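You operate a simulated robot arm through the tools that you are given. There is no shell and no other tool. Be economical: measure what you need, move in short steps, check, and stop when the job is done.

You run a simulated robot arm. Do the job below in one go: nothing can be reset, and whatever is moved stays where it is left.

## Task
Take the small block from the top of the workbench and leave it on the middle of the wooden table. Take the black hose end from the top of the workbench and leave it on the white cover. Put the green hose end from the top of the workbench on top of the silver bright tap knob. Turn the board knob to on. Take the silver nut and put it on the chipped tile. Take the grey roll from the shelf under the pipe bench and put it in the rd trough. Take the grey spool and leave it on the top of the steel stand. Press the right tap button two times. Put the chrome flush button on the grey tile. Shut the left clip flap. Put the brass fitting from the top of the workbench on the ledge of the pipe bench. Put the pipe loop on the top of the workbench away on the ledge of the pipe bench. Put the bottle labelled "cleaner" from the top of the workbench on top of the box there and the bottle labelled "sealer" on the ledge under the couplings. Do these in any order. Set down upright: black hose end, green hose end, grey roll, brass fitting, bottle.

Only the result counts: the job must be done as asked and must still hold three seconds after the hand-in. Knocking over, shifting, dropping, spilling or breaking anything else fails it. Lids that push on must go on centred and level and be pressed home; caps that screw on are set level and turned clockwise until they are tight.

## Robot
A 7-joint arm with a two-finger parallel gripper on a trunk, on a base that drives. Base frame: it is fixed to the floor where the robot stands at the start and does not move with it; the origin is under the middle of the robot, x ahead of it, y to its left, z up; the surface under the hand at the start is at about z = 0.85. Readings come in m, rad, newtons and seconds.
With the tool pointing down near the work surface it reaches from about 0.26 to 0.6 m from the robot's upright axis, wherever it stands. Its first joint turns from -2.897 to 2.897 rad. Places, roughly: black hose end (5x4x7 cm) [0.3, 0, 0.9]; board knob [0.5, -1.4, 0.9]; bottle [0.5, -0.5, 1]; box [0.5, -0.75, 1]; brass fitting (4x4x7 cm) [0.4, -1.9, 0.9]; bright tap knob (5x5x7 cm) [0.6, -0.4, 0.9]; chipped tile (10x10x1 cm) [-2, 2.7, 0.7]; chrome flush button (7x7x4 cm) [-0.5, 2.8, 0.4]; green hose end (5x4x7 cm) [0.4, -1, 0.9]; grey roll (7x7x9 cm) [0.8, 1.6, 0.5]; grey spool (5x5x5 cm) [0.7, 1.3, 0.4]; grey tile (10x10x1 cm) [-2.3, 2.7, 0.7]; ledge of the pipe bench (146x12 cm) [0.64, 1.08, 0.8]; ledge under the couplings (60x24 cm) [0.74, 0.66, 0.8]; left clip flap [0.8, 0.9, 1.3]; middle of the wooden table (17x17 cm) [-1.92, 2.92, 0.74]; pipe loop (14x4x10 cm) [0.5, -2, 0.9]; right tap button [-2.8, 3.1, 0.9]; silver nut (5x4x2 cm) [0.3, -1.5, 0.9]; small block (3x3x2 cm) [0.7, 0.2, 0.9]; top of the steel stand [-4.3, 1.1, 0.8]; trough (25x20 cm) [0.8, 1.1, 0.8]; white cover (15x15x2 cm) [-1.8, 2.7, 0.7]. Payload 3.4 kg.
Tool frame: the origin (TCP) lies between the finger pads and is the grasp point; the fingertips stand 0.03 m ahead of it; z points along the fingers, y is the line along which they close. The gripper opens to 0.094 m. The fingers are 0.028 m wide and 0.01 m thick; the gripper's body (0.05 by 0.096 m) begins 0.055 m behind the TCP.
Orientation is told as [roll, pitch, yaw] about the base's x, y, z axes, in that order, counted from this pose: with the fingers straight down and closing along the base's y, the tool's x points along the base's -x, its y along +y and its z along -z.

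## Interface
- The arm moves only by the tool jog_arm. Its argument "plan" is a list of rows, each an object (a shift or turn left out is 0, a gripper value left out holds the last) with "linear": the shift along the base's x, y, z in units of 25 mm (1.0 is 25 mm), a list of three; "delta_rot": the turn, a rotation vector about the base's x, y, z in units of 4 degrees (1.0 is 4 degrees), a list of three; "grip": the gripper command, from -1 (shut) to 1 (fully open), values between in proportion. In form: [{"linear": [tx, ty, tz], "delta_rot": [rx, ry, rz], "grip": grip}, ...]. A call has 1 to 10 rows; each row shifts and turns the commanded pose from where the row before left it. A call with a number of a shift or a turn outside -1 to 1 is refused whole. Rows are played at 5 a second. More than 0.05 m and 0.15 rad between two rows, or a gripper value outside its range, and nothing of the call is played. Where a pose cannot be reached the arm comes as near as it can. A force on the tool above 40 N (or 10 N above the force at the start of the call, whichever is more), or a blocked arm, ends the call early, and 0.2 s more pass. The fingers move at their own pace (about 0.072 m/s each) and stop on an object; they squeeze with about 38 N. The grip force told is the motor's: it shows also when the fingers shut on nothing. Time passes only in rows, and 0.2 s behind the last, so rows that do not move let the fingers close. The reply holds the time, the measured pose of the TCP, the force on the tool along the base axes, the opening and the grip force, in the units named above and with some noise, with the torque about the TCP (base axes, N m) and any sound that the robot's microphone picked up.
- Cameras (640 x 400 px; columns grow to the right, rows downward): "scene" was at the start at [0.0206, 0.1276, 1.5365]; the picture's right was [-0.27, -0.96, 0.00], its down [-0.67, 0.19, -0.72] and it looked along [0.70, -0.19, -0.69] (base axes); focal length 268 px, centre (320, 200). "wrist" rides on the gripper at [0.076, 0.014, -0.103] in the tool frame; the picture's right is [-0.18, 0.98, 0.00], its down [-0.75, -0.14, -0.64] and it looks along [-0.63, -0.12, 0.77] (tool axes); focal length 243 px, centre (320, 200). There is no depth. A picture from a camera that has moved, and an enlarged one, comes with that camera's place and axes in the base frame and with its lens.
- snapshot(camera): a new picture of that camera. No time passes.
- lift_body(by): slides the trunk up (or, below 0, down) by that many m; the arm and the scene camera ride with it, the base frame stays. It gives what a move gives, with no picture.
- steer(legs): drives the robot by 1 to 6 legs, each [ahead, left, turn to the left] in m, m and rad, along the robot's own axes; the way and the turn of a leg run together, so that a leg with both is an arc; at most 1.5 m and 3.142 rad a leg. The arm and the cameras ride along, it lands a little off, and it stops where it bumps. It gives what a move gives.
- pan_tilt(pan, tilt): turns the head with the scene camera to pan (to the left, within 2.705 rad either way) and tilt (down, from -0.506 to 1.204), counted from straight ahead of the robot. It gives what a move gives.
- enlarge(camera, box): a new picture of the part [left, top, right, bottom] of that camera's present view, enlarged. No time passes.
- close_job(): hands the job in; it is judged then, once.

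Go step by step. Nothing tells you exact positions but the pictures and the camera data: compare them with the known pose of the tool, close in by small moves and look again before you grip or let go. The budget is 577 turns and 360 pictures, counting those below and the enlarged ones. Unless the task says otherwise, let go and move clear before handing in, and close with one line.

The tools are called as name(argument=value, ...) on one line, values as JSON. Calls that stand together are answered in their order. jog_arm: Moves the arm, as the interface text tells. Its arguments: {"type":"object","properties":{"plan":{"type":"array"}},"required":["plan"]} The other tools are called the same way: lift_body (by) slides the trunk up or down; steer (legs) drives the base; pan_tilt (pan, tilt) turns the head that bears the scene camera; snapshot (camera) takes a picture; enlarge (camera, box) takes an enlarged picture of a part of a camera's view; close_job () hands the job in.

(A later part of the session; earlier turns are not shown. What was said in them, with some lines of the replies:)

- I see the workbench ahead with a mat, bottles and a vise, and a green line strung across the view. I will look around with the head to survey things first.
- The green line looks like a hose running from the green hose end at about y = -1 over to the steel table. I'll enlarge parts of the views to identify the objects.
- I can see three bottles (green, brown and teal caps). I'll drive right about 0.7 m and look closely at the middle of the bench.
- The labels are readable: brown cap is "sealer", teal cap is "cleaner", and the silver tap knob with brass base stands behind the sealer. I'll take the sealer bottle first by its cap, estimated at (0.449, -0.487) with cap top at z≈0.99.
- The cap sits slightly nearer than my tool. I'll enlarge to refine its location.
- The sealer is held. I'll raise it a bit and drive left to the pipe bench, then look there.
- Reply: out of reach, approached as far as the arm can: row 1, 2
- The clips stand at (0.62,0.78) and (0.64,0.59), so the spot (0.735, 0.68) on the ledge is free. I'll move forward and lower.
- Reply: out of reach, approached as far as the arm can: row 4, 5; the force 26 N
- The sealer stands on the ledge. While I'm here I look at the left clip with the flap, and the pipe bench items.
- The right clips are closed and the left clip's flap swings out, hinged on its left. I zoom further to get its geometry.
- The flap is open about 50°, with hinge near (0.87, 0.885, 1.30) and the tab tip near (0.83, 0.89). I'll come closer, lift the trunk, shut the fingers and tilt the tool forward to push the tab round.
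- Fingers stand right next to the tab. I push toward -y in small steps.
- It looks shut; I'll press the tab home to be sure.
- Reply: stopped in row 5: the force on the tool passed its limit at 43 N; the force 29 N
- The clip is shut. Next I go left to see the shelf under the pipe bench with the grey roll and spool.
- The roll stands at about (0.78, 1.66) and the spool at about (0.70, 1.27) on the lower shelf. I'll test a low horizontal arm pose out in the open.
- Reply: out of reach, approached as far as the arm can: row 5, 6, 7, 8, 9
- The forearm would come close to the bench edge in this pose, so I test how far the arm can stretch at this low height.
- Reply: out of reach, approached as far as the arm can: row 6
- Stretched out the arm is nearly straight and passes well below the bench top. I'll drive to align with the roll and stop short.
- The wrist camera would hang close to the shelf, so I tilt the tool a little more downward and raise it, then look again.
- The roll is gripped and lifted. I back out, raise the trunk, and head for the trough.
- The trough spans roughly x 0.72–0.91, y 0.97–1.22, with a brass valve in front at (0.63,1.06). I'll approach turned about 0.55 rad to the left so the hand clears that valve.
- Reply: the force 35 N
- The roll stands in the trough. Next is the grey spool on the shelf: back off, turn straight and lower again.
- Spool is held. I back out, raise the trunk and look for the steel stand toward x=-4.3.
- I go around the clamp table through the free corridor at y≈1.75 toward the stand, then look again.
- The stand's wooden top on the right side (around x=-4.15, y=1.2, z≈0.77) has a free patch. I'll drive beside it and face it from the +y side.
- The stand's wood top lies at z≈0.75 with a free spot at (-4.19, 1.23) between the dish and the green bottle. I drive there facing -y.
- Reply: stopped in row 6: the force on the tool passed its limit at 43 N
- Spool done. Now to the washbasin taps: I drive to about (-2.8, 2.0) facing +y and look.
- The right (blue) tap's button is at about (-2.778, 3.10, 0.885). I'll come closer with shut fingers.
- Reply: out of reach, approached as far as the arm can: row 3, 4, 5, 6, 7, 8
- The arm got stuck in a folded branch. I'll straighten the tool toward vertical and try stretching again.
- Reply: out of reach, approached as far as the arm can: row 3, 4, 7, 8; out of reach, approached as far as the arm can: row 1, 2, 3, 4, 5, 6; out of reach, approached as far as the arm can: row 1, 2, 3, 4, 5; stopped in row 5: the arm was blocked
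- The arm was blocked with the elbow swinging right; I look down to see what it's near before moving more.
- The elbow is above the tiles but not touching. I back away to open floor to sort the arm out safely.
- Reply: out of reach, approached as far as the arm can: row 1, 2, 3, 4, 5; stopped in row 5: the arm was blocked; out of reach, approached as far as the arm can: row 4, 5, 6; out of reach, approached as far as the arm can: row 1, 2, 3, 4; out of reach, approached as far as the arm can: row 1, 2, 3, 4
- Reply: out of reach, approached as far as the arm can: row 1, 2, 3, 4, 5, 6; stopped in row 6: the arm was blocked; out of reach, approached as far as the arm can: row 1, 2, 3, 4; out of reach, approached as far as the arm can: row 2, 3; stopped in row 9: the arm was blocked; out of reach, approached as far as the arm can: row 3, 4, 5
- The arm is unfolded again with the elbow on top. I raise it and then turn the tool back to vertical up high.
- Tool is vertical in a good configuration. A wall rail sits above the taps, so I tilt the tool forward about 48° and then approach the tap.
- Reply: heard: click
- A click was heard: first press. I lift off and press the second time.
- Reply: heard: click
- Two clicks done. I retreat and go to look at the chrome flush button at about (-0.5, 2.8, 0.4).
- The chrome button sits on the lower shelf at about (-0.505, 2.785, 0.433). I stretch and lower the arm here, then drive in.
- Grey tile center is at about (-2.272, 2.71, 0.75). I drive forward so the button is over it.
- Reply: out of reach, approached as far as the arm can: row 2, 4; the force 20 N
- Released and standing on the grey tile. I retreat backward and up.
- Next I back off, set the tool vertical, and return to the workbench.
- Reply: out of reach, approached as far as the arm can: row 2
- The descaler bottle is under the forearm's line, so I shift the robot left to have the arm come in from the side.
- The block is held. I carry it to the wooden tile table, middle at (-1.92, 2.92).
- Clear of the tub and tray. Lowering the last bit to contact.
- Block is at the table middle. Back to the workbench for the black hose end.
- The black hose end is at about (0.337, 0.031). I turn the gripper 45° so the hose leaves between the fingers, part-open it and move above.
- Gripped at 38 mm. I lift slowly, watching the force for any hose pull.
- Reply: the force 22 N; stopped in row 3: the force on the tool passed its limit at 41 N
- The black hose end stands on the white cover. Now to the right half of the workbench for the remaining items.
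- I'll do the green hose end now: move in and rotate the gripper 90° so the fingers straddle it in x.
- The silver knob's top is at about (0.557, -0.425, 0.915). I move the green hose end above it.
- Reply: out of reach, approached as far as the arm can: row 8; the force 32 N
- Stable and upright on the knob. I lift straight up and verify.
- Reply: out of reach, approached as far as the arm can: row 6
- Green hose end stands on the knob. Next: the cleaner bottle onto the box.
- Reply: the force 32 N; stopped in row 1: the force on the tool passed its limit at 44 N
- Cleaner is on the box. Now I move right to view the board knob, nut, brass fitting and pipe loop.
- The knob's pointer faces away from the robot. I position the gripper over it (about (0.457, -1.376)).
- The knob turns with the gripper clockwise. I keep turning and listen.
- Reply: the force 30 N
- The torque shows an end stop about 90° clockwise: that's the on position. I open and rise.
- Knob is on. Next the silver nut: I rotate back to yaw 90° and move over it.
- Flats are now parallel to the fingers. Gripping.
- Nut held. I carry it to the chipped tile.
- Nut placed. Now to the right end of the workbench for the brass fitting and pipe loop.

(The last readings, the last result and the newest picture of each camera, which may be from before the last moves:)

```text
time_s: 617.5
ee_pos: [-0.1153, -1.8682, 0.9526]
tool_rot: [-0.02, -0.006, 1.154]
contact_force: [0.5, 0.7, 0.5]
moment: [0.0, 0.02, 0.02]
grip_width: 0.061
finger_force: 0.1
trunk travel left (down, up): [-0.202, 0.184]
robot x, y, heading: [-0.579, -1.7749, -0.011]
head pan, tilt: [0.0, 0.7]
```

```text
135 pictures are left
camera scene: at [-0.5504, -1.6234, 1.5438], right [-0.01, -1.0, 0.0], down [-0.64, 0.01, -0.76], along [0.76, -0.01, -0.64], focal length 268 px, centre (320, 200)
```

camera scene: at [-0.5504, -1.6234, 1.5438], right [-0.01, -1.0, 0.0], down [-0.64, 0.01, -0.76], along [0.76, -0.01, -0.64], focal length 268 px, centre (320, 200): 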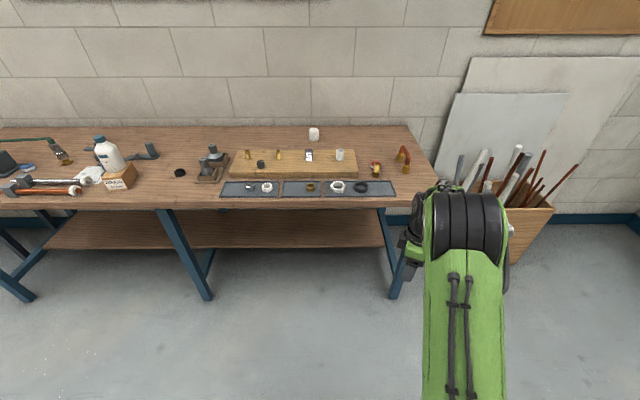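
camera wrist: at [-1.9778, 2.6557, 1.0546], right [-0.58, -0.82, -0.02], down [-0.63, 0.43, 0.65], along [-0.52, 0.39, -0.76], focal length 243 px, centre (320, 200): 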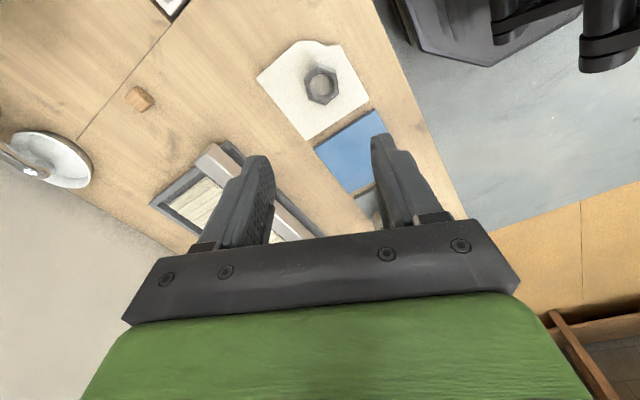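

enlarge(camera="scene", box=[320, 120, 450, 210])

```text
4.44 times, centred on (385, 165) of scene
camera zoom: at [-0.5504, -1.6234, 1.5438], right [-0.01, -1.0, 0.0], down [-0.64, 0.01, -0.76], along [0.76, -0.01, -0.64], focal length 1191 px, centre (31, 356)
```

zoom: 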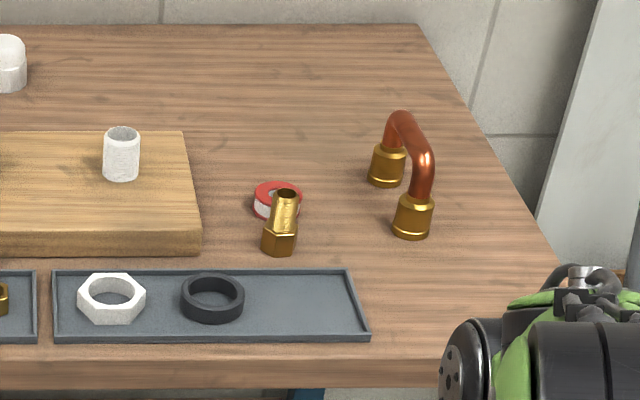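

The brass fitting stands at about (0.43, -1.887) and the U-shaped pipe loop at y≈-2.03 from x 0.46 to 0.56. I turn the gripper back to yaw 0 and approach the fitting.

jog_arm(plan=[{"linear": [0, 0, 1], "delta_rot": [0, 0, -1]}, {"linear": [0, 0, 1], "delta_rot": [0, 0, -1]}, {"linear": [0, 0, 1], "delta_rot": [0, 0, -1]}, {"linear": [0, 0, 1], "delta_rot": [0, 0, -1]}, {"delta_rot": [0, 0, -1]}, {"delta_rot": [0, 0, -1]}, {"delta_rot": [0, 0, -1]}, {"delta_rot": [0, 0, -1]}, {"delta_rot": [0, 0, -1]}, {"delta_rot": [0, 0, -1]}])

jog_arm(plan=[{"delta_rot": [0, 0, -1]}, {"delta_rot": [0, 0, -1]}, {"delta_rot": [0, 0, -1]}, {"delta_rot": [0, 0, -1]}, {"delta_rot": [0, 0, -1]}, {"delta_rot": [0, 0, -1]}, {"delta_rot": [0, 0, -0.5]}])

steer(legs=[[0.5, 0, 0.011]])

snapshot(camera="wrist")

snapshot(camera="scene")

```text
time_s: 619.7
ee_pos: [-0.1129, -1.8687, 1.0529]
tool_rot: [-0.019, -0.005, 0.456]
contact_force: [0.0, 0.8, -0.3]
moment: [0.0, 0.01, 0.02]
grip_width: 0.0607
finger_force: 0.1
trunk travel left (down, up): [-0.202, 0.184]
robot x, y, heading: [-0.5787, -1.7758, -0.011]
head pan, tilt: [0.0, 0.7]
```

```text
time_s: 621.3
ee_pos: [-0.1135, -1.8673, 1.0518]
tool_rot: [-0.019, -0.004, 0.001]
contact_force: [0.5, -0.7, 0.1]
moment: [0.0, -0.02, -0.01]
grip_width: 0.061
finger_force: 0.1
trunk travel left (down, up): [-0.202, 0.184]
robot x, y, heading: [-0.574, -1.7739, -0.011]
head pan, tilt: [0.0, 0.7]
```

```text
time_s: 624.2
ee_pos: [0.3882, -1.8713, 1.0514]
tool_rot: [-0.019, -0.005, 0.005]
contact_force: [-0.5, 0.5, 0.6]
moment: [0.0, 0.02, 0.01]
grip_width: 0.0612
finger_force: 0.1
trunk travel left (down, up): [-0.202, 0.184]
robot x, y, heading: [-0.0782, -1.779, -0.003]
head pan, tilt: [0.0, 0.7]
```

```text
133 pictures are left
camera wrist: at [0.3126, -1.8573, 1.1537], right [0.18, 0.98, -0.02], down [0.75, -0.13, 0.65], along [0.64, -0.13, -0.76], focal length 243 px, centre (320, 200)
```

wrist: 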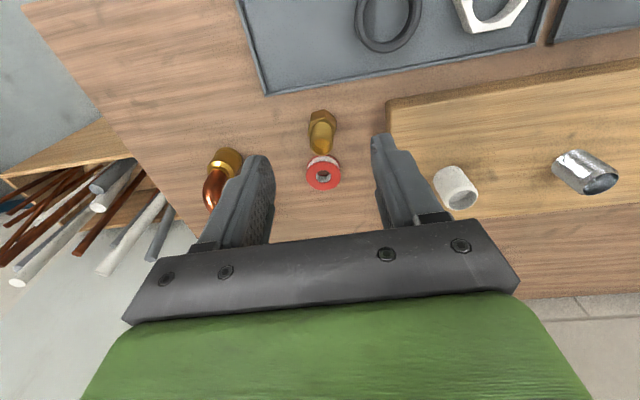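

```text
132 pictures are left
camera scene: at [-0.0477, -1.6283, 1.5438], right [-0.01, -1.0, 0.0], down [-0.64, 0.01, -0.76], along [0.76, -0.01, -0.64], focal length 268 px, centre (320, 200)
```

scene: 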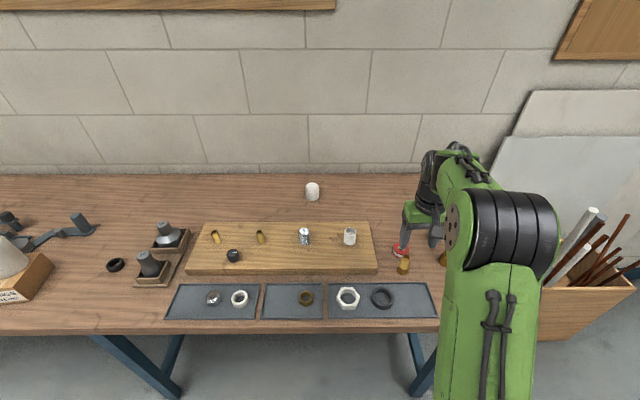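

jog_arm(plan=[{"linear": [0.85, -0.25, -0.5]}, {"linear": [0.85, -0.22, -1]}, {"linear": [0, 0, -1]}, {"linear": [0, 0, -1]}, {}])

snapshot(camera="wrist")

```text
time_s: 625.5
ee_pos: [0.432, -1.8821, 0.9639]
tool_rot: [-0.022, -0.008, 0.004]
contact_force: [-0.4, -0.3, -0.4]
moment: [0.02, 0.04, 0.01]
grip_width: 0.0612
finger_force: 0.1
trunk travel left (down, up): [-0.202, 0.184]
robot x, y, heading: [-0.0772, -1.7775, -0.011]
head pan, tilt: [0.0, 0.7]
```

```text
131 pictures are left
camera wrist: at [0.3542, -1.8686, 1.0666], right [0.18, 0.98, -0.02], down [0.75, -0.13, 0.65], along [0.64, -0.13, -0.76], focal length 243 px, centre (320, 200)
```

wrist: 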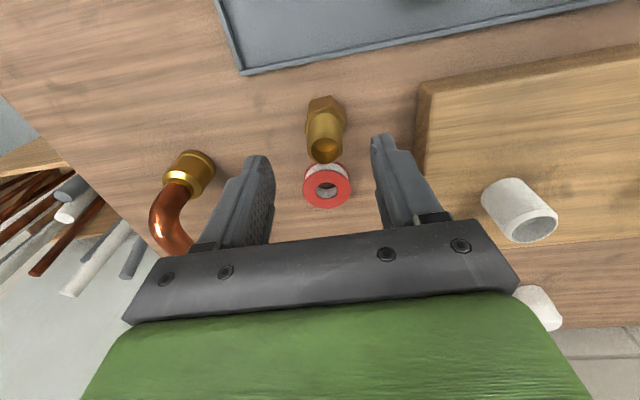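

jog_arm(plan=[{"linear": [-0.05, 0.04, -1]}, {"linear": [0, 0, -1]}, {"linear": [0, 0, -0.8]}, {"grip": -1}, {}, {}, {}])

jog_arm(plan=[{"linear": [0, 0, 0.6]}, {"linear": [0, 0, 1]}, {"linear": [0, 0, 1]}, {"linear": [0, 0, 1]}, {"linear": [0, 0, 1]}, {"linear": [0, 0, 1]}])

enlarge(camera="wrist", box=[220, 80, 420, 240])

```text
time_s: 627.0
ee_pos: [0.4308, -1.8824, 0.8947]
tool_rot: [-0.018, -0.006, 0.005]
contact_force: [0.4, 0.5, 0.3]
moment: [0.02, -0.02, 0.02]
grip_width: 0.0358
finger_force: 37.5
trunk travel left (down, up): [-0.202, 0.184]
robot x, y, heading: [-0.0729, -1.7778, -0.01]
head pan, tilt: [0.0, 0.7]
```

```text
time_s: 628.5
ee_pos: [0.4277, -1.8818, 1.0353]
tool_rot: [-0.018, -0.005, 0.005]
contact_force: [0.3, 0.3, -1.8]
moment: [-0.02, 0.02, 0.0]
grip_width: 0.0356
finger_force: 38.1
trunk travel left (down, up): [-0.202, 0.184]
robot x, y, heading: [-0.0752, -1.7805, -0.013]
head pan, tilt: [0.0, 0.7]
```

```text
2.50 times, centred on (320, 160) of wrist
camera zoom: at [0.3524, -1.8682, 1.1374], right [0.18, 0.98, -0.02], down [0.75, -0.13, 0.65], along [0.64, -0.13, -0.76], focal length 606 px, centre (320, 300)
```

zoom: 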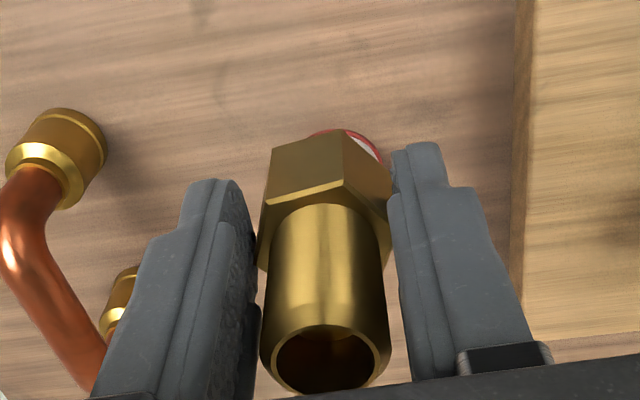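

Fitting held. I drive to the pipe bench ledge; target spot (0.63, 0.93).

steer(legs=[[-0.35, 0, 0.012], [0, 1.4, 0], [0, 1.4, 0]])

pan_tilt(pan=0.0, tilt=0.7)

snapshot(camera="scene")

```text
time_s: 644.0
ee_pos: [0.0674, 0.9478, 1.0347]
tool_rot: [-0.02, -0.006, 0.022]
contact_force: [0.6, -0.1, -1.7]
moment: [-0.02, 0.05, -0.03]
grip_width: 0.0354
finger_force: 38.0
trunk travel left (down, up): [-0.202, 0.184]
robot x, y, heading: [-0.4424, 1.046, 0.008]
head pan, tilt: [0.0, 0.7]
```

```text
time_s: 644.6
ee_pos: [0.0675, 0.9483, 1.0356]
tool_rot: [-0.02, -0.005, 0.023]
contact_force: [0.5, 0.9, -1.8]
moment: [0.03, 0.01, -0.01]
grip_width: 0.0354
finger_force: 38.0
trunk travel left (down, up): [-0.202, 0.184]
robot x, y, heading: [-0.44, 1.0417, 0.011]
head pan, tilt: [0.0, 0.7]
```

```text
129 pictures are left
camera scene: at [-0.4154, 1.194, 1.5439], right [0.01, -1.0, 0.0], down [-0.64, -0.01, -0.76], along [0.76, 0.01, -0.64], focal length 268 px, centre (320, 200)
```

scene: 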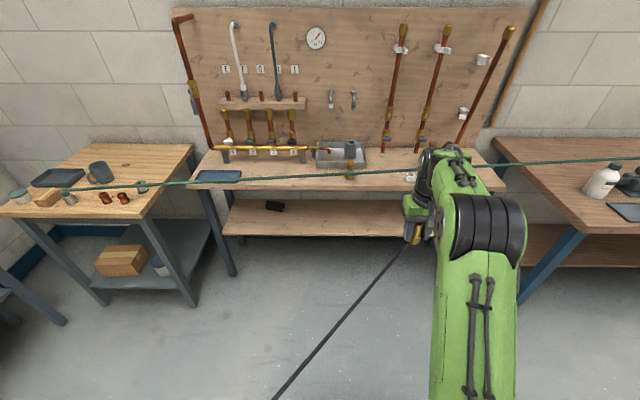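

enlarge(camera="scene", box=[190, 120, 430, 210])

```text
2.67 times, centred on (310, 165) of scene
camera zoom: at [-0.4154, 1.194, 1.5439], right [0.01, -1.0, 0.0], down [-0.64, -0.01, -0.76], along [0.76, 0.01, -0.64], focal length 715 px, centre (347, 293)
```

zoom: 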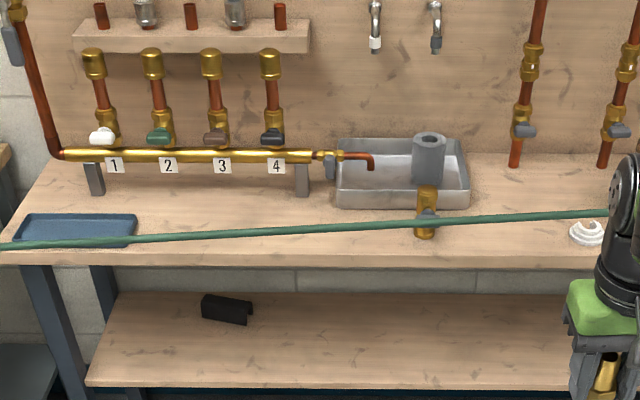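

steer(legs=[[0.567, -0.024, 0]])

jog_arm(plan=[{"linear": [0, 0, -1]}, {"linear": [0, 0, -1]}, {"linear": [0, 0, -1]}, {"linear": [0, 0, -1]}, {"linear": [0, 0, -1]}])

snapshot(camera="wrist")

snapshot(camera="scene")

```text
time_s: 647.9
ee_pos: [0.6451, 0.9298, 1.0346]
tool_rot: [-0.021, -0.006, 0.02]
contact_force: [-0.2, 1.2, -1.6]
moment: [0.03, 0.02, -0.02]
grip_width: 0.0351
finger_force: 37.7
trunk travel left (down, up): [-0.202, 0.184]
robot x, y, heading: [0.1353, 1.0232, 0.009]
head pan, tilt: [0.0, 0.7]
```

```text
time_s: 649.0
ee_pos: [0.6454, 0.9301, 0.9091]
tool_rot: [-0.02, -0.005, 0.021]
contact_force: [0.4, 0.4, -1.9]
moment: [0.0, 0.01, 0.0]
grip_width: 0.0352
finger_force: 38.0
trunk travel left (down, up): [-0.202, 0.184]
robot x, y, heading: [0.1339, 1.0262, 0.015]
head pan, tilt: [0.0, 0.7]
```

```text
127 pictures are left
camera wrist: at [0.5681, 0.9429, 1.0109], right [0.16, 0.99, -0.02], down [0.75, -0.11, 0.65], along [0.64, -0.12, -0.76], focal length 243 px, centre (320, 200)
```

wrist: 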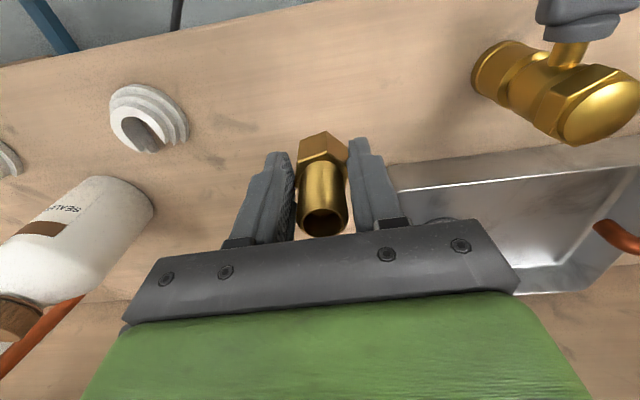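

```text
126 pictures are left
camera scene: at [0.1625, 1.1757, 1.5439], right [0.01, -1.0, 0.0], down [-0.64, -0.01, -0.76], along [0.76, 0.01, -0.64], focal length 268 px, centre (320, 200)
```

scene: 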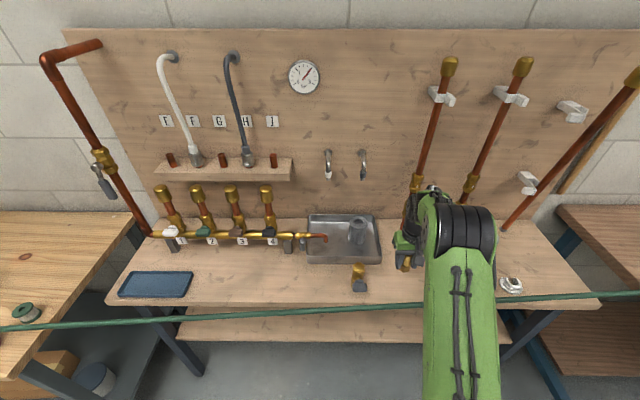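

jog_arm(plan=[{"linear": [-0.3, 0, -1]}, {"linear": [0, 0, -1]}, {"linear": [0, 0, -0.3]}, {"linear": [0, 0, -0.15]}, {"linear": [0, 0, -0.12]}])

```text
time_s: 650.2
ee_pos: [0.6375, 0.9302, 0.8452]
tool_rot: [-0.02, -0.005, 0.021]
contact_force: [-0.4, -0.3, -1.9]
moment: [0.0, 0.02, 0.0]
grip_width: 0.035
finger_force: 37.5
trunk travel left (down, up): [-0.202, 0.184]
robot x, y, heading: [0.1368, 1.0249, 0.014]
head pan, tilt: [0.0, 0.7]
```

jog_arm(plan=[{"linear": [0, 0, -0.1]}, {"linear": [0, 0, -0.1]}, {}])

```text
time_s: 651.0
ee_pos: [0.6376, 0.9299, 0.8447]
tool_rot: [-0.021, -0.014, 0.022]
contact_force: [2.5, 0.5, 28.3]
moment: [0.4, -0.15, -0.18]
grip_width: 0.0355
finger_force: 38.3
trunk travel left (down, up): [-0.202, 0.184]
robot x, y, heading: [0.1359, 1.0245, 0.006]
head pan, tilt: [0.0, 0.7]
```

jog_arm(plan=[{"linear": [0, 0, 0.15]}, {"grip": -0.1}, {"grip": 0.1}, {"grip": 0.5}, {}, {"linear": [0, 0, 0.5]}, {"linear": [0, 0, 1]}, {"linear": [0, 0, 1]}, {"linear": [0, 0, 1]}, {"linear": [0, 0, 1]}])

jog_arm(plan=[{"linear": [-0.5, 0, 1]}, {"linear": [-0.5, 0, 1]}, {"linear": [-0.5, 0, 1]}])

snapshot(camera="wrist")

```text
time_s: 653.2
ee_pos: [0.6372, 0.9301, 0.9583]
tool_rot: [-0.019, -0.006, 0.021]
contact_force: [0.0, 0.4, -0.4]
moment: [0.01, 0.01, 0.02]
grip_width: 0.0707
finger_force: 0.0
trunk travel left (down, up): [-0.202, 0.184]
robot x, y, heading: [0.1358, 1.0271, 0.012]
head pan, tilt: [0.0, 0.7]
```

```text
time_s: 654.0
ee_pos: [0.598, 0.9303, 1.0324]
tool_rot: [-0.018, -0.007, 0.023]
contact_force: [0.1, 0.0, -0.2]
moment: [-0.01, -0.05, 0.0]
grip_width: 0.0706
finger_force: 0.1
trunk travel left (down, up): [-0.202, 0.184]
robot x, y, heading: [0.1352, 1.0252, 0.012]
head pan, tilt: [0.0, 0.7]
```

```text
125 pictures are left
camera wrist: at [0.5215, 0.9427, 1.1342], right [0.16, 0.99, -0.02], down [0.75, -0.11, 0.65], along [0.64, -0.12, -0.76], focal length 243 px, centre (320, 200)
```

wrist: 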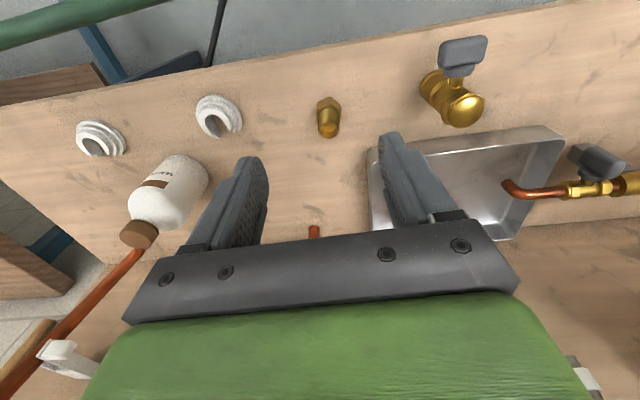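

Fitting stands upright. Now the pipe loop.

steer(legs=[[-0.55, 0, -0.012], [0, -1.5, 0], [0, -1.46, 0]])

jog_arm(plan=[{"linear": [1, 0, 0.3]}, {"linear": [1, 0, 0]}, {"linear": [1, 0, 0]}])

steer(legs=[[0.32, 0, 0]])

snapshot(camera="wrist")

snapshot(camera="scene")

```text
time_s: 671.0
ee_pos: [0.0548, -2.0258, 1.0325]
tool_rot: [-0.019, -0.005, 0.017]
contact_force: [0.4, -0.2, 0.0]
moment: [0.01, 0.0, 0.04]
grip_width: 0.0708
finger_force: 0.1
trunk travel left (down, up): [-0.202, 0.184]
robot x, y, heading: [-0.4091, -1.9256, 0.002]
head pan, tilt: [0.0, 0.7]
```

```text
time_s: 671.8
ee_pos: [0.1304, -2.0252, 1.0379]
tool_rot: [-0.021, -0.005, 0.017]
contact_force: [0.2, 1.1, -0.9]
moment: [0.02, -0.01, -0.01]
grip_width: 0.0705
finger_force: 0.1
trunk travel left (down, up): [-0.202, 0.184]
robot x, y, heading: [-0.4086, -1.9277, 0.002]
head pan, tilt: [0.0, 0.7]
```

```text
time_s: 674.0
ee_pos: [0.4464, -2.023, 1.0372]
tool_rot: [-0.02, -0.004, 0.016]
contact_force: [0.7, -0.3, -0.3]
moment: [-0.02, 0.0, 0.04]
grip_width: 0.0707
finger_force: 0.1
trunk travel left (down, up): [-0.202, 0.184]
robot x, y, heading: [-0.0916, -1.9258, 0.006]
head pan, tilt: [0.0, 0.7]
```

```text
124 pictures are left
camera wrist: at [0.3703, -2.0092, 1.1401], right [0.17, 0.99, -0.02], down [0.75, -0.12, 0.65], along [0.64, -0.12, -0.76], focal length 243 px, centre (320, 200)
```

wrist: 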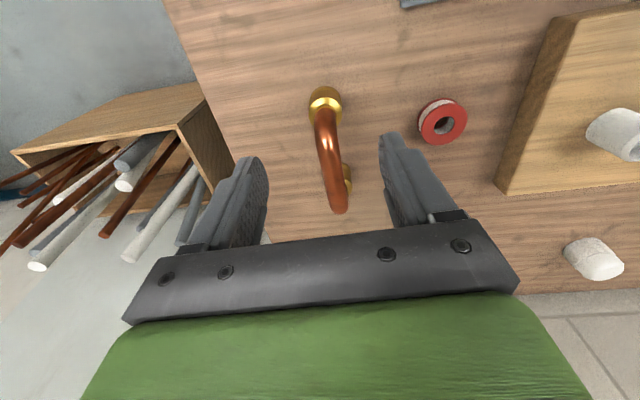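

```text
123 pictures are left
camera scene: at [-0.064, -1.7751, 1.5438], right [0.0, -1.0, 0.0], down [-0.64, 0.0, -0.76], along [0.76, 0.0, -0.64], focal length 268 px, centre (320, 200)
```

scene: 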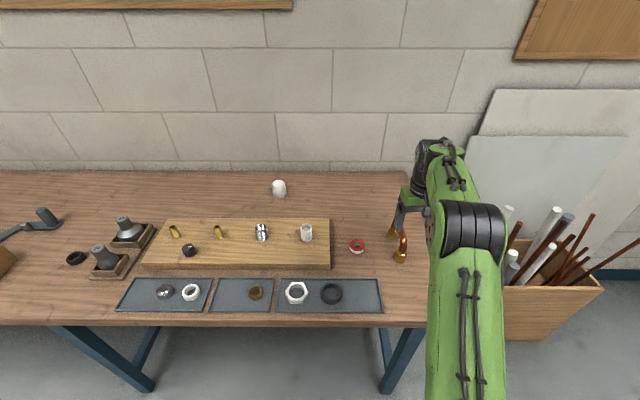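

jog_arm(plan=[{"linear": [0.8, 0.1, 0], "delta_rot": [0, 0, 0.9]}, {"linear": [0.8, 0.1, -0.5]}, {"linear": [0.85, 0, -1]}, {"linear": [0, 0, -1]}, {}])

snapshot(camera="wrist")

enlarge(camera="scene", box=[360, 130, 480, 280])

```text
time_s: 675.2
ee_pos: [0.4925, -2.0161, 0.9725]
tool_rot: [-0.02, -0.005, 0.08]
contact_force: [-0.5, -0.7, -0.5]
moment: [-0.01, -0.03, 0.02]
grip_width: 0.0705
finger_force: 0.2
out of reach, approached as far as the arm can: row 3
trunk travel left (down, up): [-0.202, 0.184]
robot x, y, heading: [-0.0909, -1.9293, 0.003]
head pan, tilt: [0.0, 0.7]
```

```text
122 pictures are left
camera wrist: at [0.416, -2.0073, 1.0751], right [0.1, 0.99, -0.02], down [0.76, -0.07, 0.65], along [0.64, -0.08, -0.76], focal length 243 px, centre (320, 200)
```

wrist: 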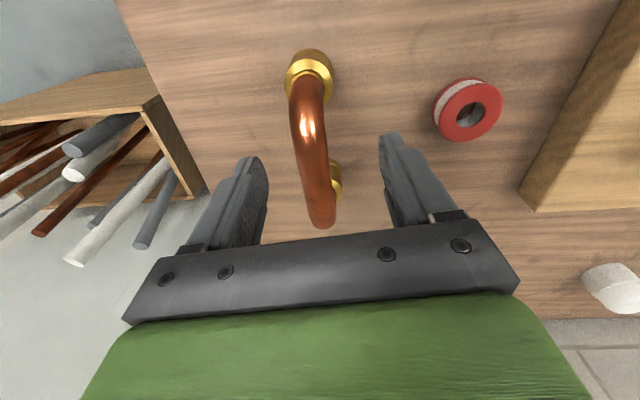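

```text
2.67 times, centred on (420, 205) of scene
camera zoom: at [-0.0654, -1.7753, 1.5439], right [0.0, -1.0, 0.0], down [-0.64, 0.0, -0.76], along [0.76, 0.0, -0.64], focal length 715 px, centre (53, 187)
```

zoom: 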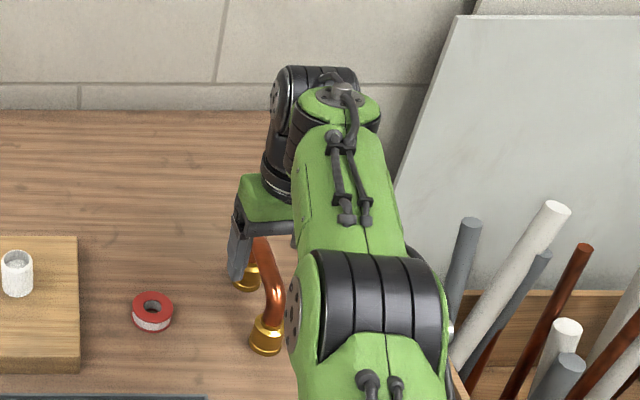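

steer(legs=[[0.012, -0.005, 0]])

jog_arm(plan=[{"linear": [0, 0, -0.8]}, {"linear": [0, 0, -0.7]}, {"grip": -1}, {}, {}, {}])

snapshot(camera="wrist")

```text
time_s: 675.9
ee_pos: [0.5071, -2.0207, 0.9717]
tool_rot: [-0.02, -0.007, 0.08]
contact_force: [0.1, -0.5, -0.2]
moment: [0.06, 0.04, 0.03]
grip_width: 0.0702
finger_force: 0.0
trunk travel left (down, up): [-0.202, 0.184]
robot x, y, heading: [-0.0741, -1.9293, 0.006]
head pan, tilt: [0.0, 0.7]
```

```text
time_s: 677.3
ee_pos: [0.5058, -2.0221, 0.9366]
tool_rot: [-0.019, -0.005, 0.081]
contact_force: [-0.2, 0.2, 1.0]
moment: [-0.01, -0.21, -0.07]
grip_width: 0.0252
finger_force: 38.0
trunk travel left (down, up): [-0.202, 0.184]
robot x, y, heading: [-0.0784, -1.9301, 0.005]
head pan, tilt: [0.0, 0.7]
```

```text
120 pictures are left
camera wrist: at [0.4282, -2.0121, 1.0385], right [0.1, 0.99, -0.02], down [0.76, -0.07, 0.65], along [0.64, -0.08, -0.76], focal length 243 px, centre (320, 200)
```

wrist: 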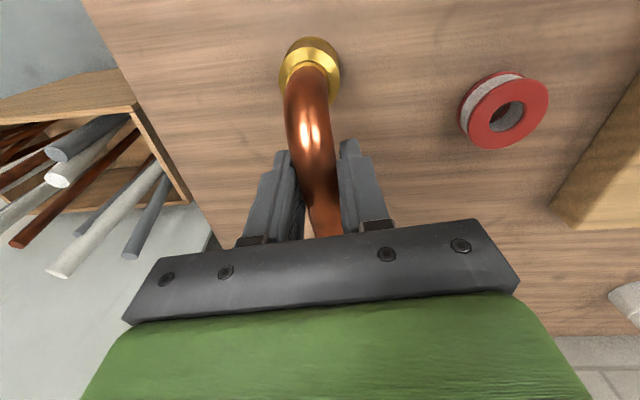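

Gripped on the tube (25 mm). Lifting.

jog_arm(plan=[{"linear": [0, 0, 0.5]}, {"linear": [0, 0, 1]}, {"linear": [0, 0, 1]}, {"linear": [-0.3, 0, 1]}, {"linear": [-0.3, 0, 1]}, {"linear": [-0.3, 0, 1]}])

snapshot(camera="wrist")

snapshot(camera="scene")

```text
time_s: 678.7
ee_pos: [0.4817, -2.0216, 1.0736]
tool_rot: [-0.021, -0.005, 0.079]
contact_force: [0.0, 0.4, -1.6]
moment: [-0.02, 0.04, 0.01]
grip_width: 0.0252
finger_force: 37.6
trunk travel left (down, up): [-0.202, 0.184]
robot x, y, heading: [-0.0797, -1.9269, 0.008]
head pan, tilt: [0.0, 0.7]
```

```text
119 pictures are left
camera wrist: at [0.4047, -2.012, 1.1756], right [0.1, 0.99, -0.02], down [0.76, -0.07, 0.65], along [0.64, -0.08, -0.76], focal length 243 px, centre (320, 200)
```

wrist: 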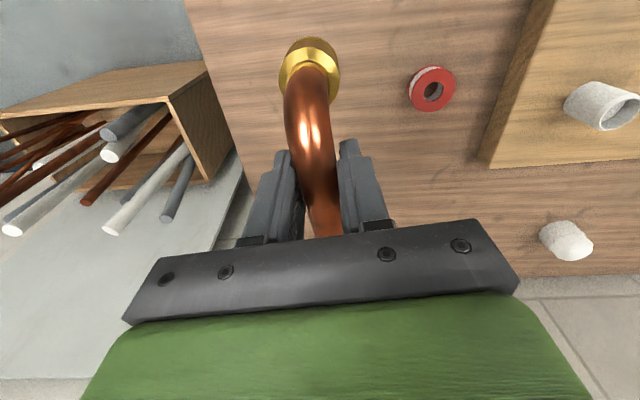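

```text
118 pictures are left
camera scene: at [-0.054, -1.78, 1.5439], right [0.0, -1.0, 0.0], down [-0.64, 0.0, -0.77], along [0.77, 0.0, -0.64], focal length 268 px, centre (320, 200)
```

scene: 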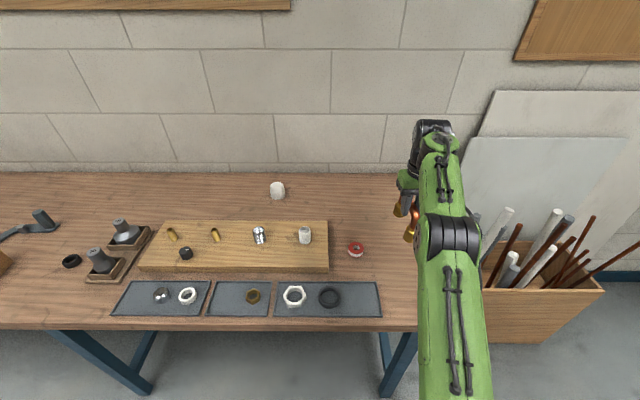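

steer(legs=[[-0.35, 0, -0.008], [0, 1.5, 0], [0, 1.5, 0], [0, 0.27, 0]])

jog_arm(plan=[{"delta_rot": [0, 0, 1]}, {"delta_rot": [0, 0, 1]}, {"delta_rot": [0, 0, 1]}, {"delta_rot": [0, 0, 1]}, {"delta_rot": [0, 0, 1]}, {"delta_rot": [0, 0, 1]}, {"delta_rot": [0, 0, 1]}, {"delta_rot": [0, 0, 1]}, {"delta_rot": [0, 0, 1]}, {"delta_rot": [0, 0, 1]}])

jog_arm(plan=[{"delta_rot": [0, 0, 1]}, {"delta_rot": [0, 0, 1]}, {"delta_rot": [0, 0, 1]}, {"delta_rot": [0, 0, 1]}, {"delta_rot": [0, 0, 1]}, {"delta_rot": [0, 0, 1]}, {"delta_rot": [0, 0, 1]}, {"delta_rot": [0, 0, 1]}, {"delta_rot": [0, 0, 1]}, {"delta_rot": [0, 0, 1]}])

snapshot(camera="wrist")

snapshot(camera="scene")

```text
time_s: 696.6
ee_pos: [0.1653, 1.2382, 1.0738]
tool_rot: [-0.02, -0.004, 0.055]
contact_force: [-0.5, -0.2, -1.7]
moment: [-0.04, 0.03, 0.01]
grip_width: 0.0212
finger_force: 38.1
trunk travel left (down, up): [-0.202, 0.184]
robot x, y, heading: [-0.3956, 1.3429, -0.018]
head pan, tilt: [0.0, 0.7]
```

```text
time_s: 698.8
ee_pos: [0.1656, 1.2363, 1.0742]
tool_rot: [-0.018, -0.005, 0.756]
contact_force: [0.4, -0.5, -2.1]
moment: [-0.01, 0.02, 0.0]
grip_width: 0.0208
finger_force: 37.9
trunk travel left (down, up): [-0.202, 0.184]
robot x, y, heading: [-0.3953, 1.3426, -0.022]
head pan, tilt: [0.0, 0.7]
```

```text
time_s: 701.0
ee_pos: [0.1657, 1.235, 1.0729]
tool_rot: [-0.019, -0.006, 1.452]
contact_force: [-1.0, -0.5, -2.3]
moment: [0.04, 0.0, -0.02]
grip_width: 0.0211
finger_force: 37.9
trunk travel left (down, up): [-0.202, 0.184]
robot x, y, heading: [-0.3962, 1.346, -0.02]
head pan, tilt: [0.0, 0.7]
```

```text
117 pictures are left
camera wrist: at [0.1405, 1.1602, 1.1748], right [-0.95, 0.3, -0.02], down [0.22, 0.73, 0.65], along [0.21, 0.62, -0.76], focal length 243 px, centre (320, 200)
```

wrist: 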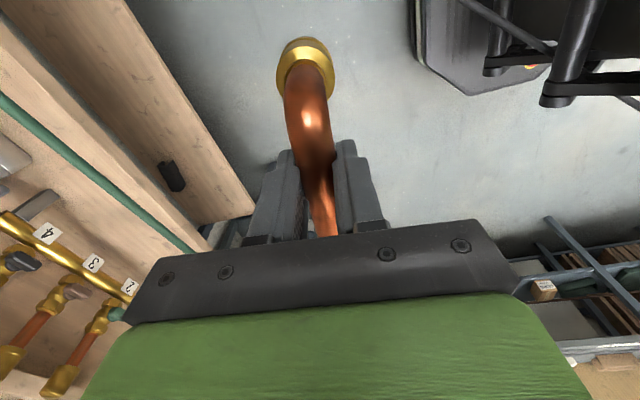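

```text
116 pictures are left
camera scene: at [-0.3645, 1.4902, 1.5439], right [-0.02, -1.0, 0.0], down [-0.64, 0.01, -0.76], along [0.76, -0.02, -0.64], focal length 268 px, centre (320, 200)
```

scene: 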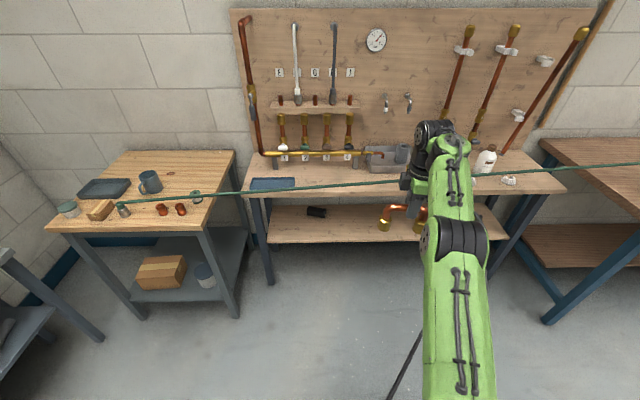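

jog_arm(plan=[{"delta_rot": [0, 0, 0.8]}, {"delta_rot": [0, 0, 0.7]}])

steer(legs=[[0.465, 0.074, 0]])

jog_arm(plan=[{"linear": [0, 0, -1]}, {"linear": [0, 0, -1]}, {"linear": [0, 0, -1]}, {"linear": [0, 0, -1]}])

snapshot(camera="wrist")

enlarge(camera="scene", box=[260, 150, 480, 310])

```text
time_s: 701.6
ee_pos: [0.1658, 1.2364, 1.0724]
tool_rot: [-0.019, -0.004, 1.556]
contact_force: [-0.4, 0.1, -2.2]
moment: [-0.01, 0.02, 0.03]
grip_width: 0.021
finger_force: 38.3
trunk travel left (down, up): [-0.202, 0.184]
robot x, y, heading: [-0.3945, 1.3413, -0.021]
head pan, tilt: [0.0, 0.7]
```

```text
time_s: 704.4
ee_pos: [0.6309, 1.2986, 1.0719]
tool_rot: [-0.018, -0.007, 1.554]
contact_force: [0.8, 0.9, -2.3]
moment: [0.0, 0.03, 0.0]
grip_width: 0.021
finger_force: 37.9
trunk travel left (down, up): [-0.202, 0.184]
robot x, y, heading: [0.0719, 1.4055, -0.024]
head pan, tilt: [0.0, 0.7]
```

```text
time_s: 705.4
ee_pos: [0.6322, 1.2994, 0.9725]
tool_rot: [-0.018, -0.008, 1.553]
contact_force: [0.1, 0.2, -2.4]
moment: [0.01, 0.03, 0.03]
grip_width: 0.0211
finger_force: 37.8
trunk travel left (down, up): [-0.202, 0.184]
robot x, y, heading: [0.0716, 1.4068, -0.024]
head pan, tilt: [0.0, 0.7]
```

```text
115 pictures are left
camera wrist: at [0.614, 1.221, 1.0742], right [-0.98, 0.2, -0.02], down [0.14, 0.75, 0.65], along [0.14, 0.63, -0.76], focal length 243 px, centre (320, 200)
```

wrist: 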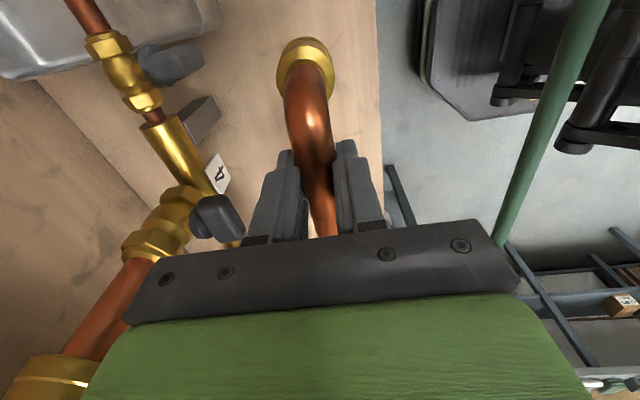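

```text
2.50 times, centred on (370, 230) of scene
camera zoom: at [0.1014, 1.554, 1.5438], right [-0.02, -1.0, 0.0], down [-0.64, 0.02, -0.76], along [0.76, -0.02, -0.64], focal length 670 px, centre (195, 125)
```

zoom: 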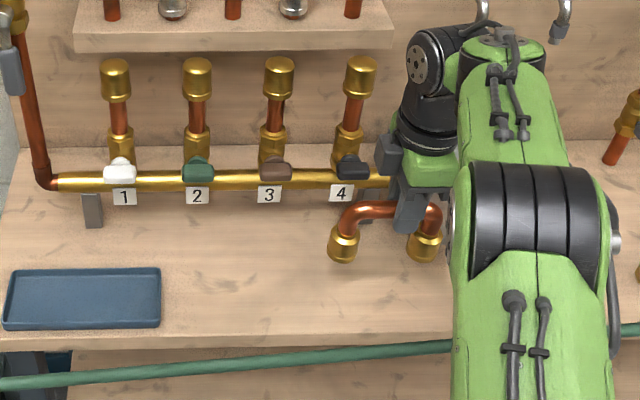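

jog_arm(plan=[{"linear": [0, 0, -1]}, {"linear": [0, 0, -1]}, {"linear": [0, 0, -0.8]}, {"linear": [0, 0, -0.2]}, {"linear": [0, 0, -0.15]}, {"linear": [0, 0, -0.12]}])

enlarge(camera="scene", box=[300, 170, 420, 270])

```text
time_s: 706.8
ee_pos: [0.6298, 1.2987, 0.8926]
tool_rot: [-0.022, -0.004, 1.553]
contact_force: [0.2, 0.6, 10.8]
moment: [-0.01, 0.2, -0.04]
grip_width: 0.0208
finger_force: 38.4
trunk travel left (down, up): [-0.202, 0.184]
robot x, y, heading: [0.0671, 1.4078, -0.026]
head pan, tilt: [0.0, 0.7]
```

```text
4.00 times, centred on (360, 220) of scene
camera zoom: at [0.0992, 1.5543, 1.544], right [-0.02, -1.0, 0.0], down [-0.64, 0.01, -0.77], along [0.77, -0.02, -0.64], focal length 1072 px, centre (160, 120)
```

zoom: 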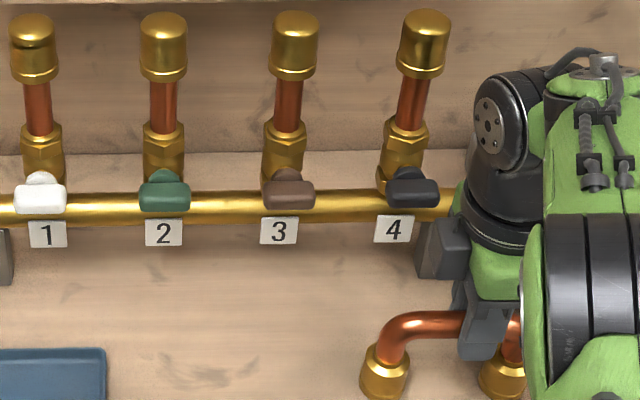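

jog_arm(plan=[{"linear": [0, 0, -0.1]}, {}])

enlarge(camera="wrist", box=[220, 0, 420, 250])

```text
time_s: 707.4
ee_pos: [0.6313, 1.2983, 0.8921]
tool_rot: [-0.027, -0.004, 1.554]
contact_force: [6.4, -1.3, 33.2]
moment: [0.09, -0.16, -0.03]
grip_width: 0.0212
finger_force: 38.3
trunk travel left (down, up): [-0.202, 0.184]
robot x, y, heading: [0.0704, 1.407, -0.028]
head pan, tilt: [0.0, 0.7]
```

```text
1.60 times, centred on (320, 125) of wrist
camera zoom: at [0.6125, 1.2209, 0.9947], right [-0.98, 0.2, -0.03], down [0.14, 0.75, 0.65], along [0.15, 0.63, -0.76], focal length 388 px, centre (320, 320)
```

zoom: 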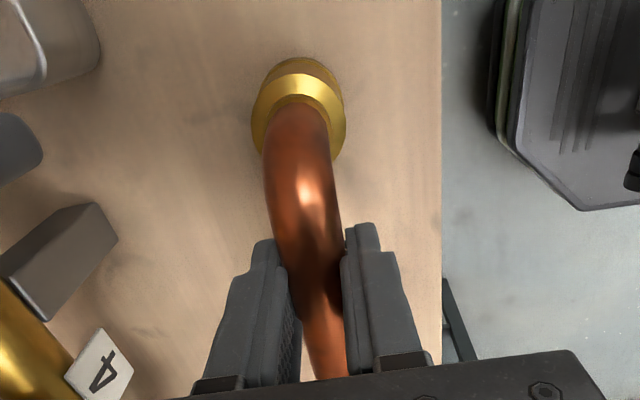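

jog_arm(plan=[{"linear": [0, 0, 0.1]}, {"grip": -0.4}, {"grip": -0.2}, {"grip": 0.1}, {}, {}, {"linear": [0, 0, 0.5]}, {"linear": [0, 0, 1]}, {"linear": [0, 0, 1]}, {"linear": [0, 0, 1]}])

jog_arm(plan=[{"linear": [-0.3, 0, 1]}, {"linear": [-0.5, 0, 1]}, {"linear": [-1, 0, 0]}, {"linear": [-1, 0, 0]}, {"linear": [-1, 0, 0]}])

snapshot(camera="scene")

enlarge(camera="scene", box=[300, 170, 480, 290])

```text
time_s: 709.6
ee_pos: [0.6291, 1.2988, 0.9787]
tool_rot: [-0.018, -0.005, 1.554]
contact_force: [0.1, 0.3, 0.1]
moment: [0.02, 0.01, 0.01]
grip_width: 0.0515
finger_force: 0.1
trunk travel left (down, up): [-0.202, 0.184]
robot x, y, heading: [0.0706, 1.404, -0.022]
head pan, tilt: [0.0, 0.7]
```

```text
time_s: 710.8
ee_pos: [0.5342, 1.2989, 1.0282]
tool_rot: [-0.023, -0.004, 1.553]
contact_force: [-0.4, 0.1, 0.1]
moment: [0.02, 0.02, 0.01]
grip_width: 0.0517
finger_force: 0.1
trunk travel left (down, up): [-0.202, 0.184]
robot x, y, heading: [0.0722, 1.4046, -0.017]
head pan, tilt: [0.0, 0.7]
```

```text
111 pictures are left
camera scene: at [0.0996, 1.5544, 1.5438], right [-0.02, -1.0, 0.0], down [-0.64, 0.01, -0.77], along [0.77, -0.02, -0.64], focal length 268 px, centre (320, 200)
```

scene: 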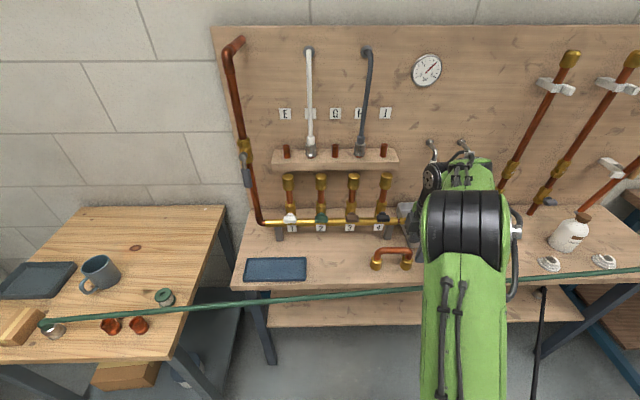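

```text
3.33 times, centred on (390, 230) of scene
camera zoom: at [0.0996, 1.5544, 1.5438], right [-0.02, -1.0, 0.0], down [-0.64, 0.01, -0.77], along [0.77, -0.02, -0.64], focal length 893 px, centre (87, 100)
```

zoom: 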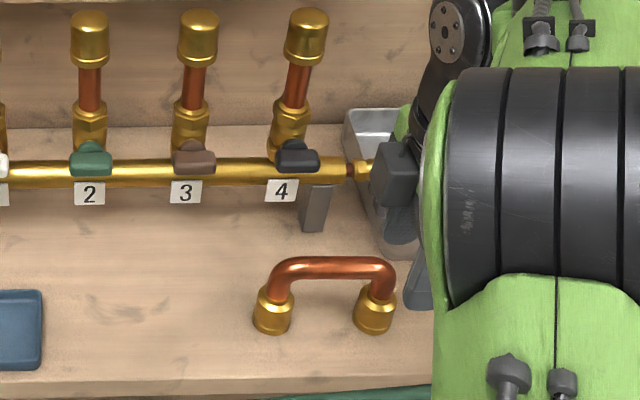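

The loop stands on the ledge. I back away for a final check of the pipe bench and workbench.

steer(legs=[[-0.6, 0, 0], [0, -0.9, 0]])

pan_tilt(pan=0.3, tilt=0.55)

enlarge(camera="scene", box=[120, 100, 440, 300])

pan_tilt(pan=-0.7, tilt=0.55)

snapshot(camera="scene")

```text
time_s: 718.5
ee_pos: [-0.0871, 0.4104, 1.028]
tool_rot: [-0.018, -0.006, 1.556]
contact_force: [0.6, 1.0, -0.3]
moment: [0.02, 0.0, 0.01]
grip_width: 0.0519
finger_force: 0.1
trunk travel left (down, up): [-0.202, 0.184]
robot x, y, heading: [-0.5525, 0.516, -0.021]
head pan, tilt: [0.0, 0.7]
```

```text
time_s: 719.3
ee_pos: [-0.087, 0.4111, 1.0279]
tool_rot: [-0.018, -0.006, 1.556]
contact_force: [0.6, -0.1, -0.3]
moment: [0.01, -0.02, 0.01]
grip_width: 0.0515
finger_force: 0.0
trunk travel left (down, up): [-0.202, 0.184]
robot x, y, heading: [-0.5514, 0.5198, -0.021]
head pan, tilt: [0.3, 0.55]
```

```text
2.00 times, centred on (280, 200) of scene
camera zoom: at [-0.5206, 0.6933, 1.557], right [0.27, -0.96, 0.0], down [-0.5, -0.14, -0.85], along [0.82, 0.23, -0.52], focal length 536 px, centre (400, 200)
```

zoom: 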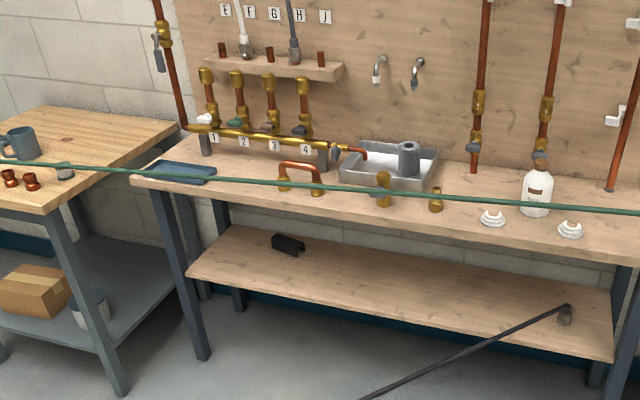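

```text
time_s: 720.6
ee_pos: [-0.0878, 0.4115, 1.0276]
tool_rot: [-0.018, -0.006, 1.555]
contact_force: [0.4, 1.4, -1.1]
moment: [0.0, 0.0, -0.03]
grip_width: 0.0517
finger_force: 0.1
trunk travel left (down, up): [-0.202, 0.184]
robot x, y, heading: [-0.5514, 0.5158, -0.021]
head pan, tilt: [-0.7, 0.55]
```

```text
108 pictures are left
camera scene: at [-0.5396, 0.6095, 1.557], right [-0.66, -0.75, 0.0], down [-0.39, 0.35, -0.85], along [0.64, -0.56, -0.52], focal length 268 px, centre (320, 200)
```

scene: 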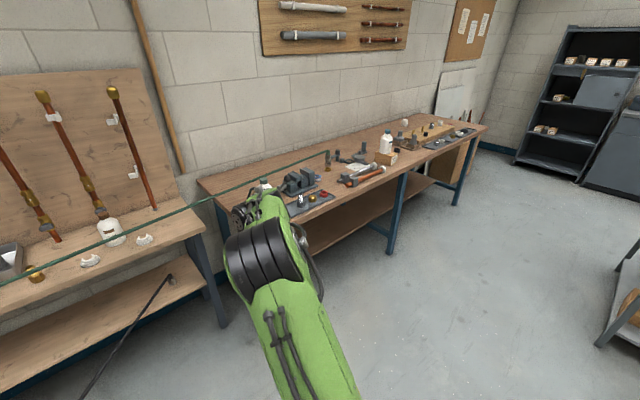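

close_job()

```text
The job is handed in.
```

I did all fourteen parts of the job and handed it in. The board knob has no on mark that I could see, so I turned it clockwise to its end stop, about 90°.
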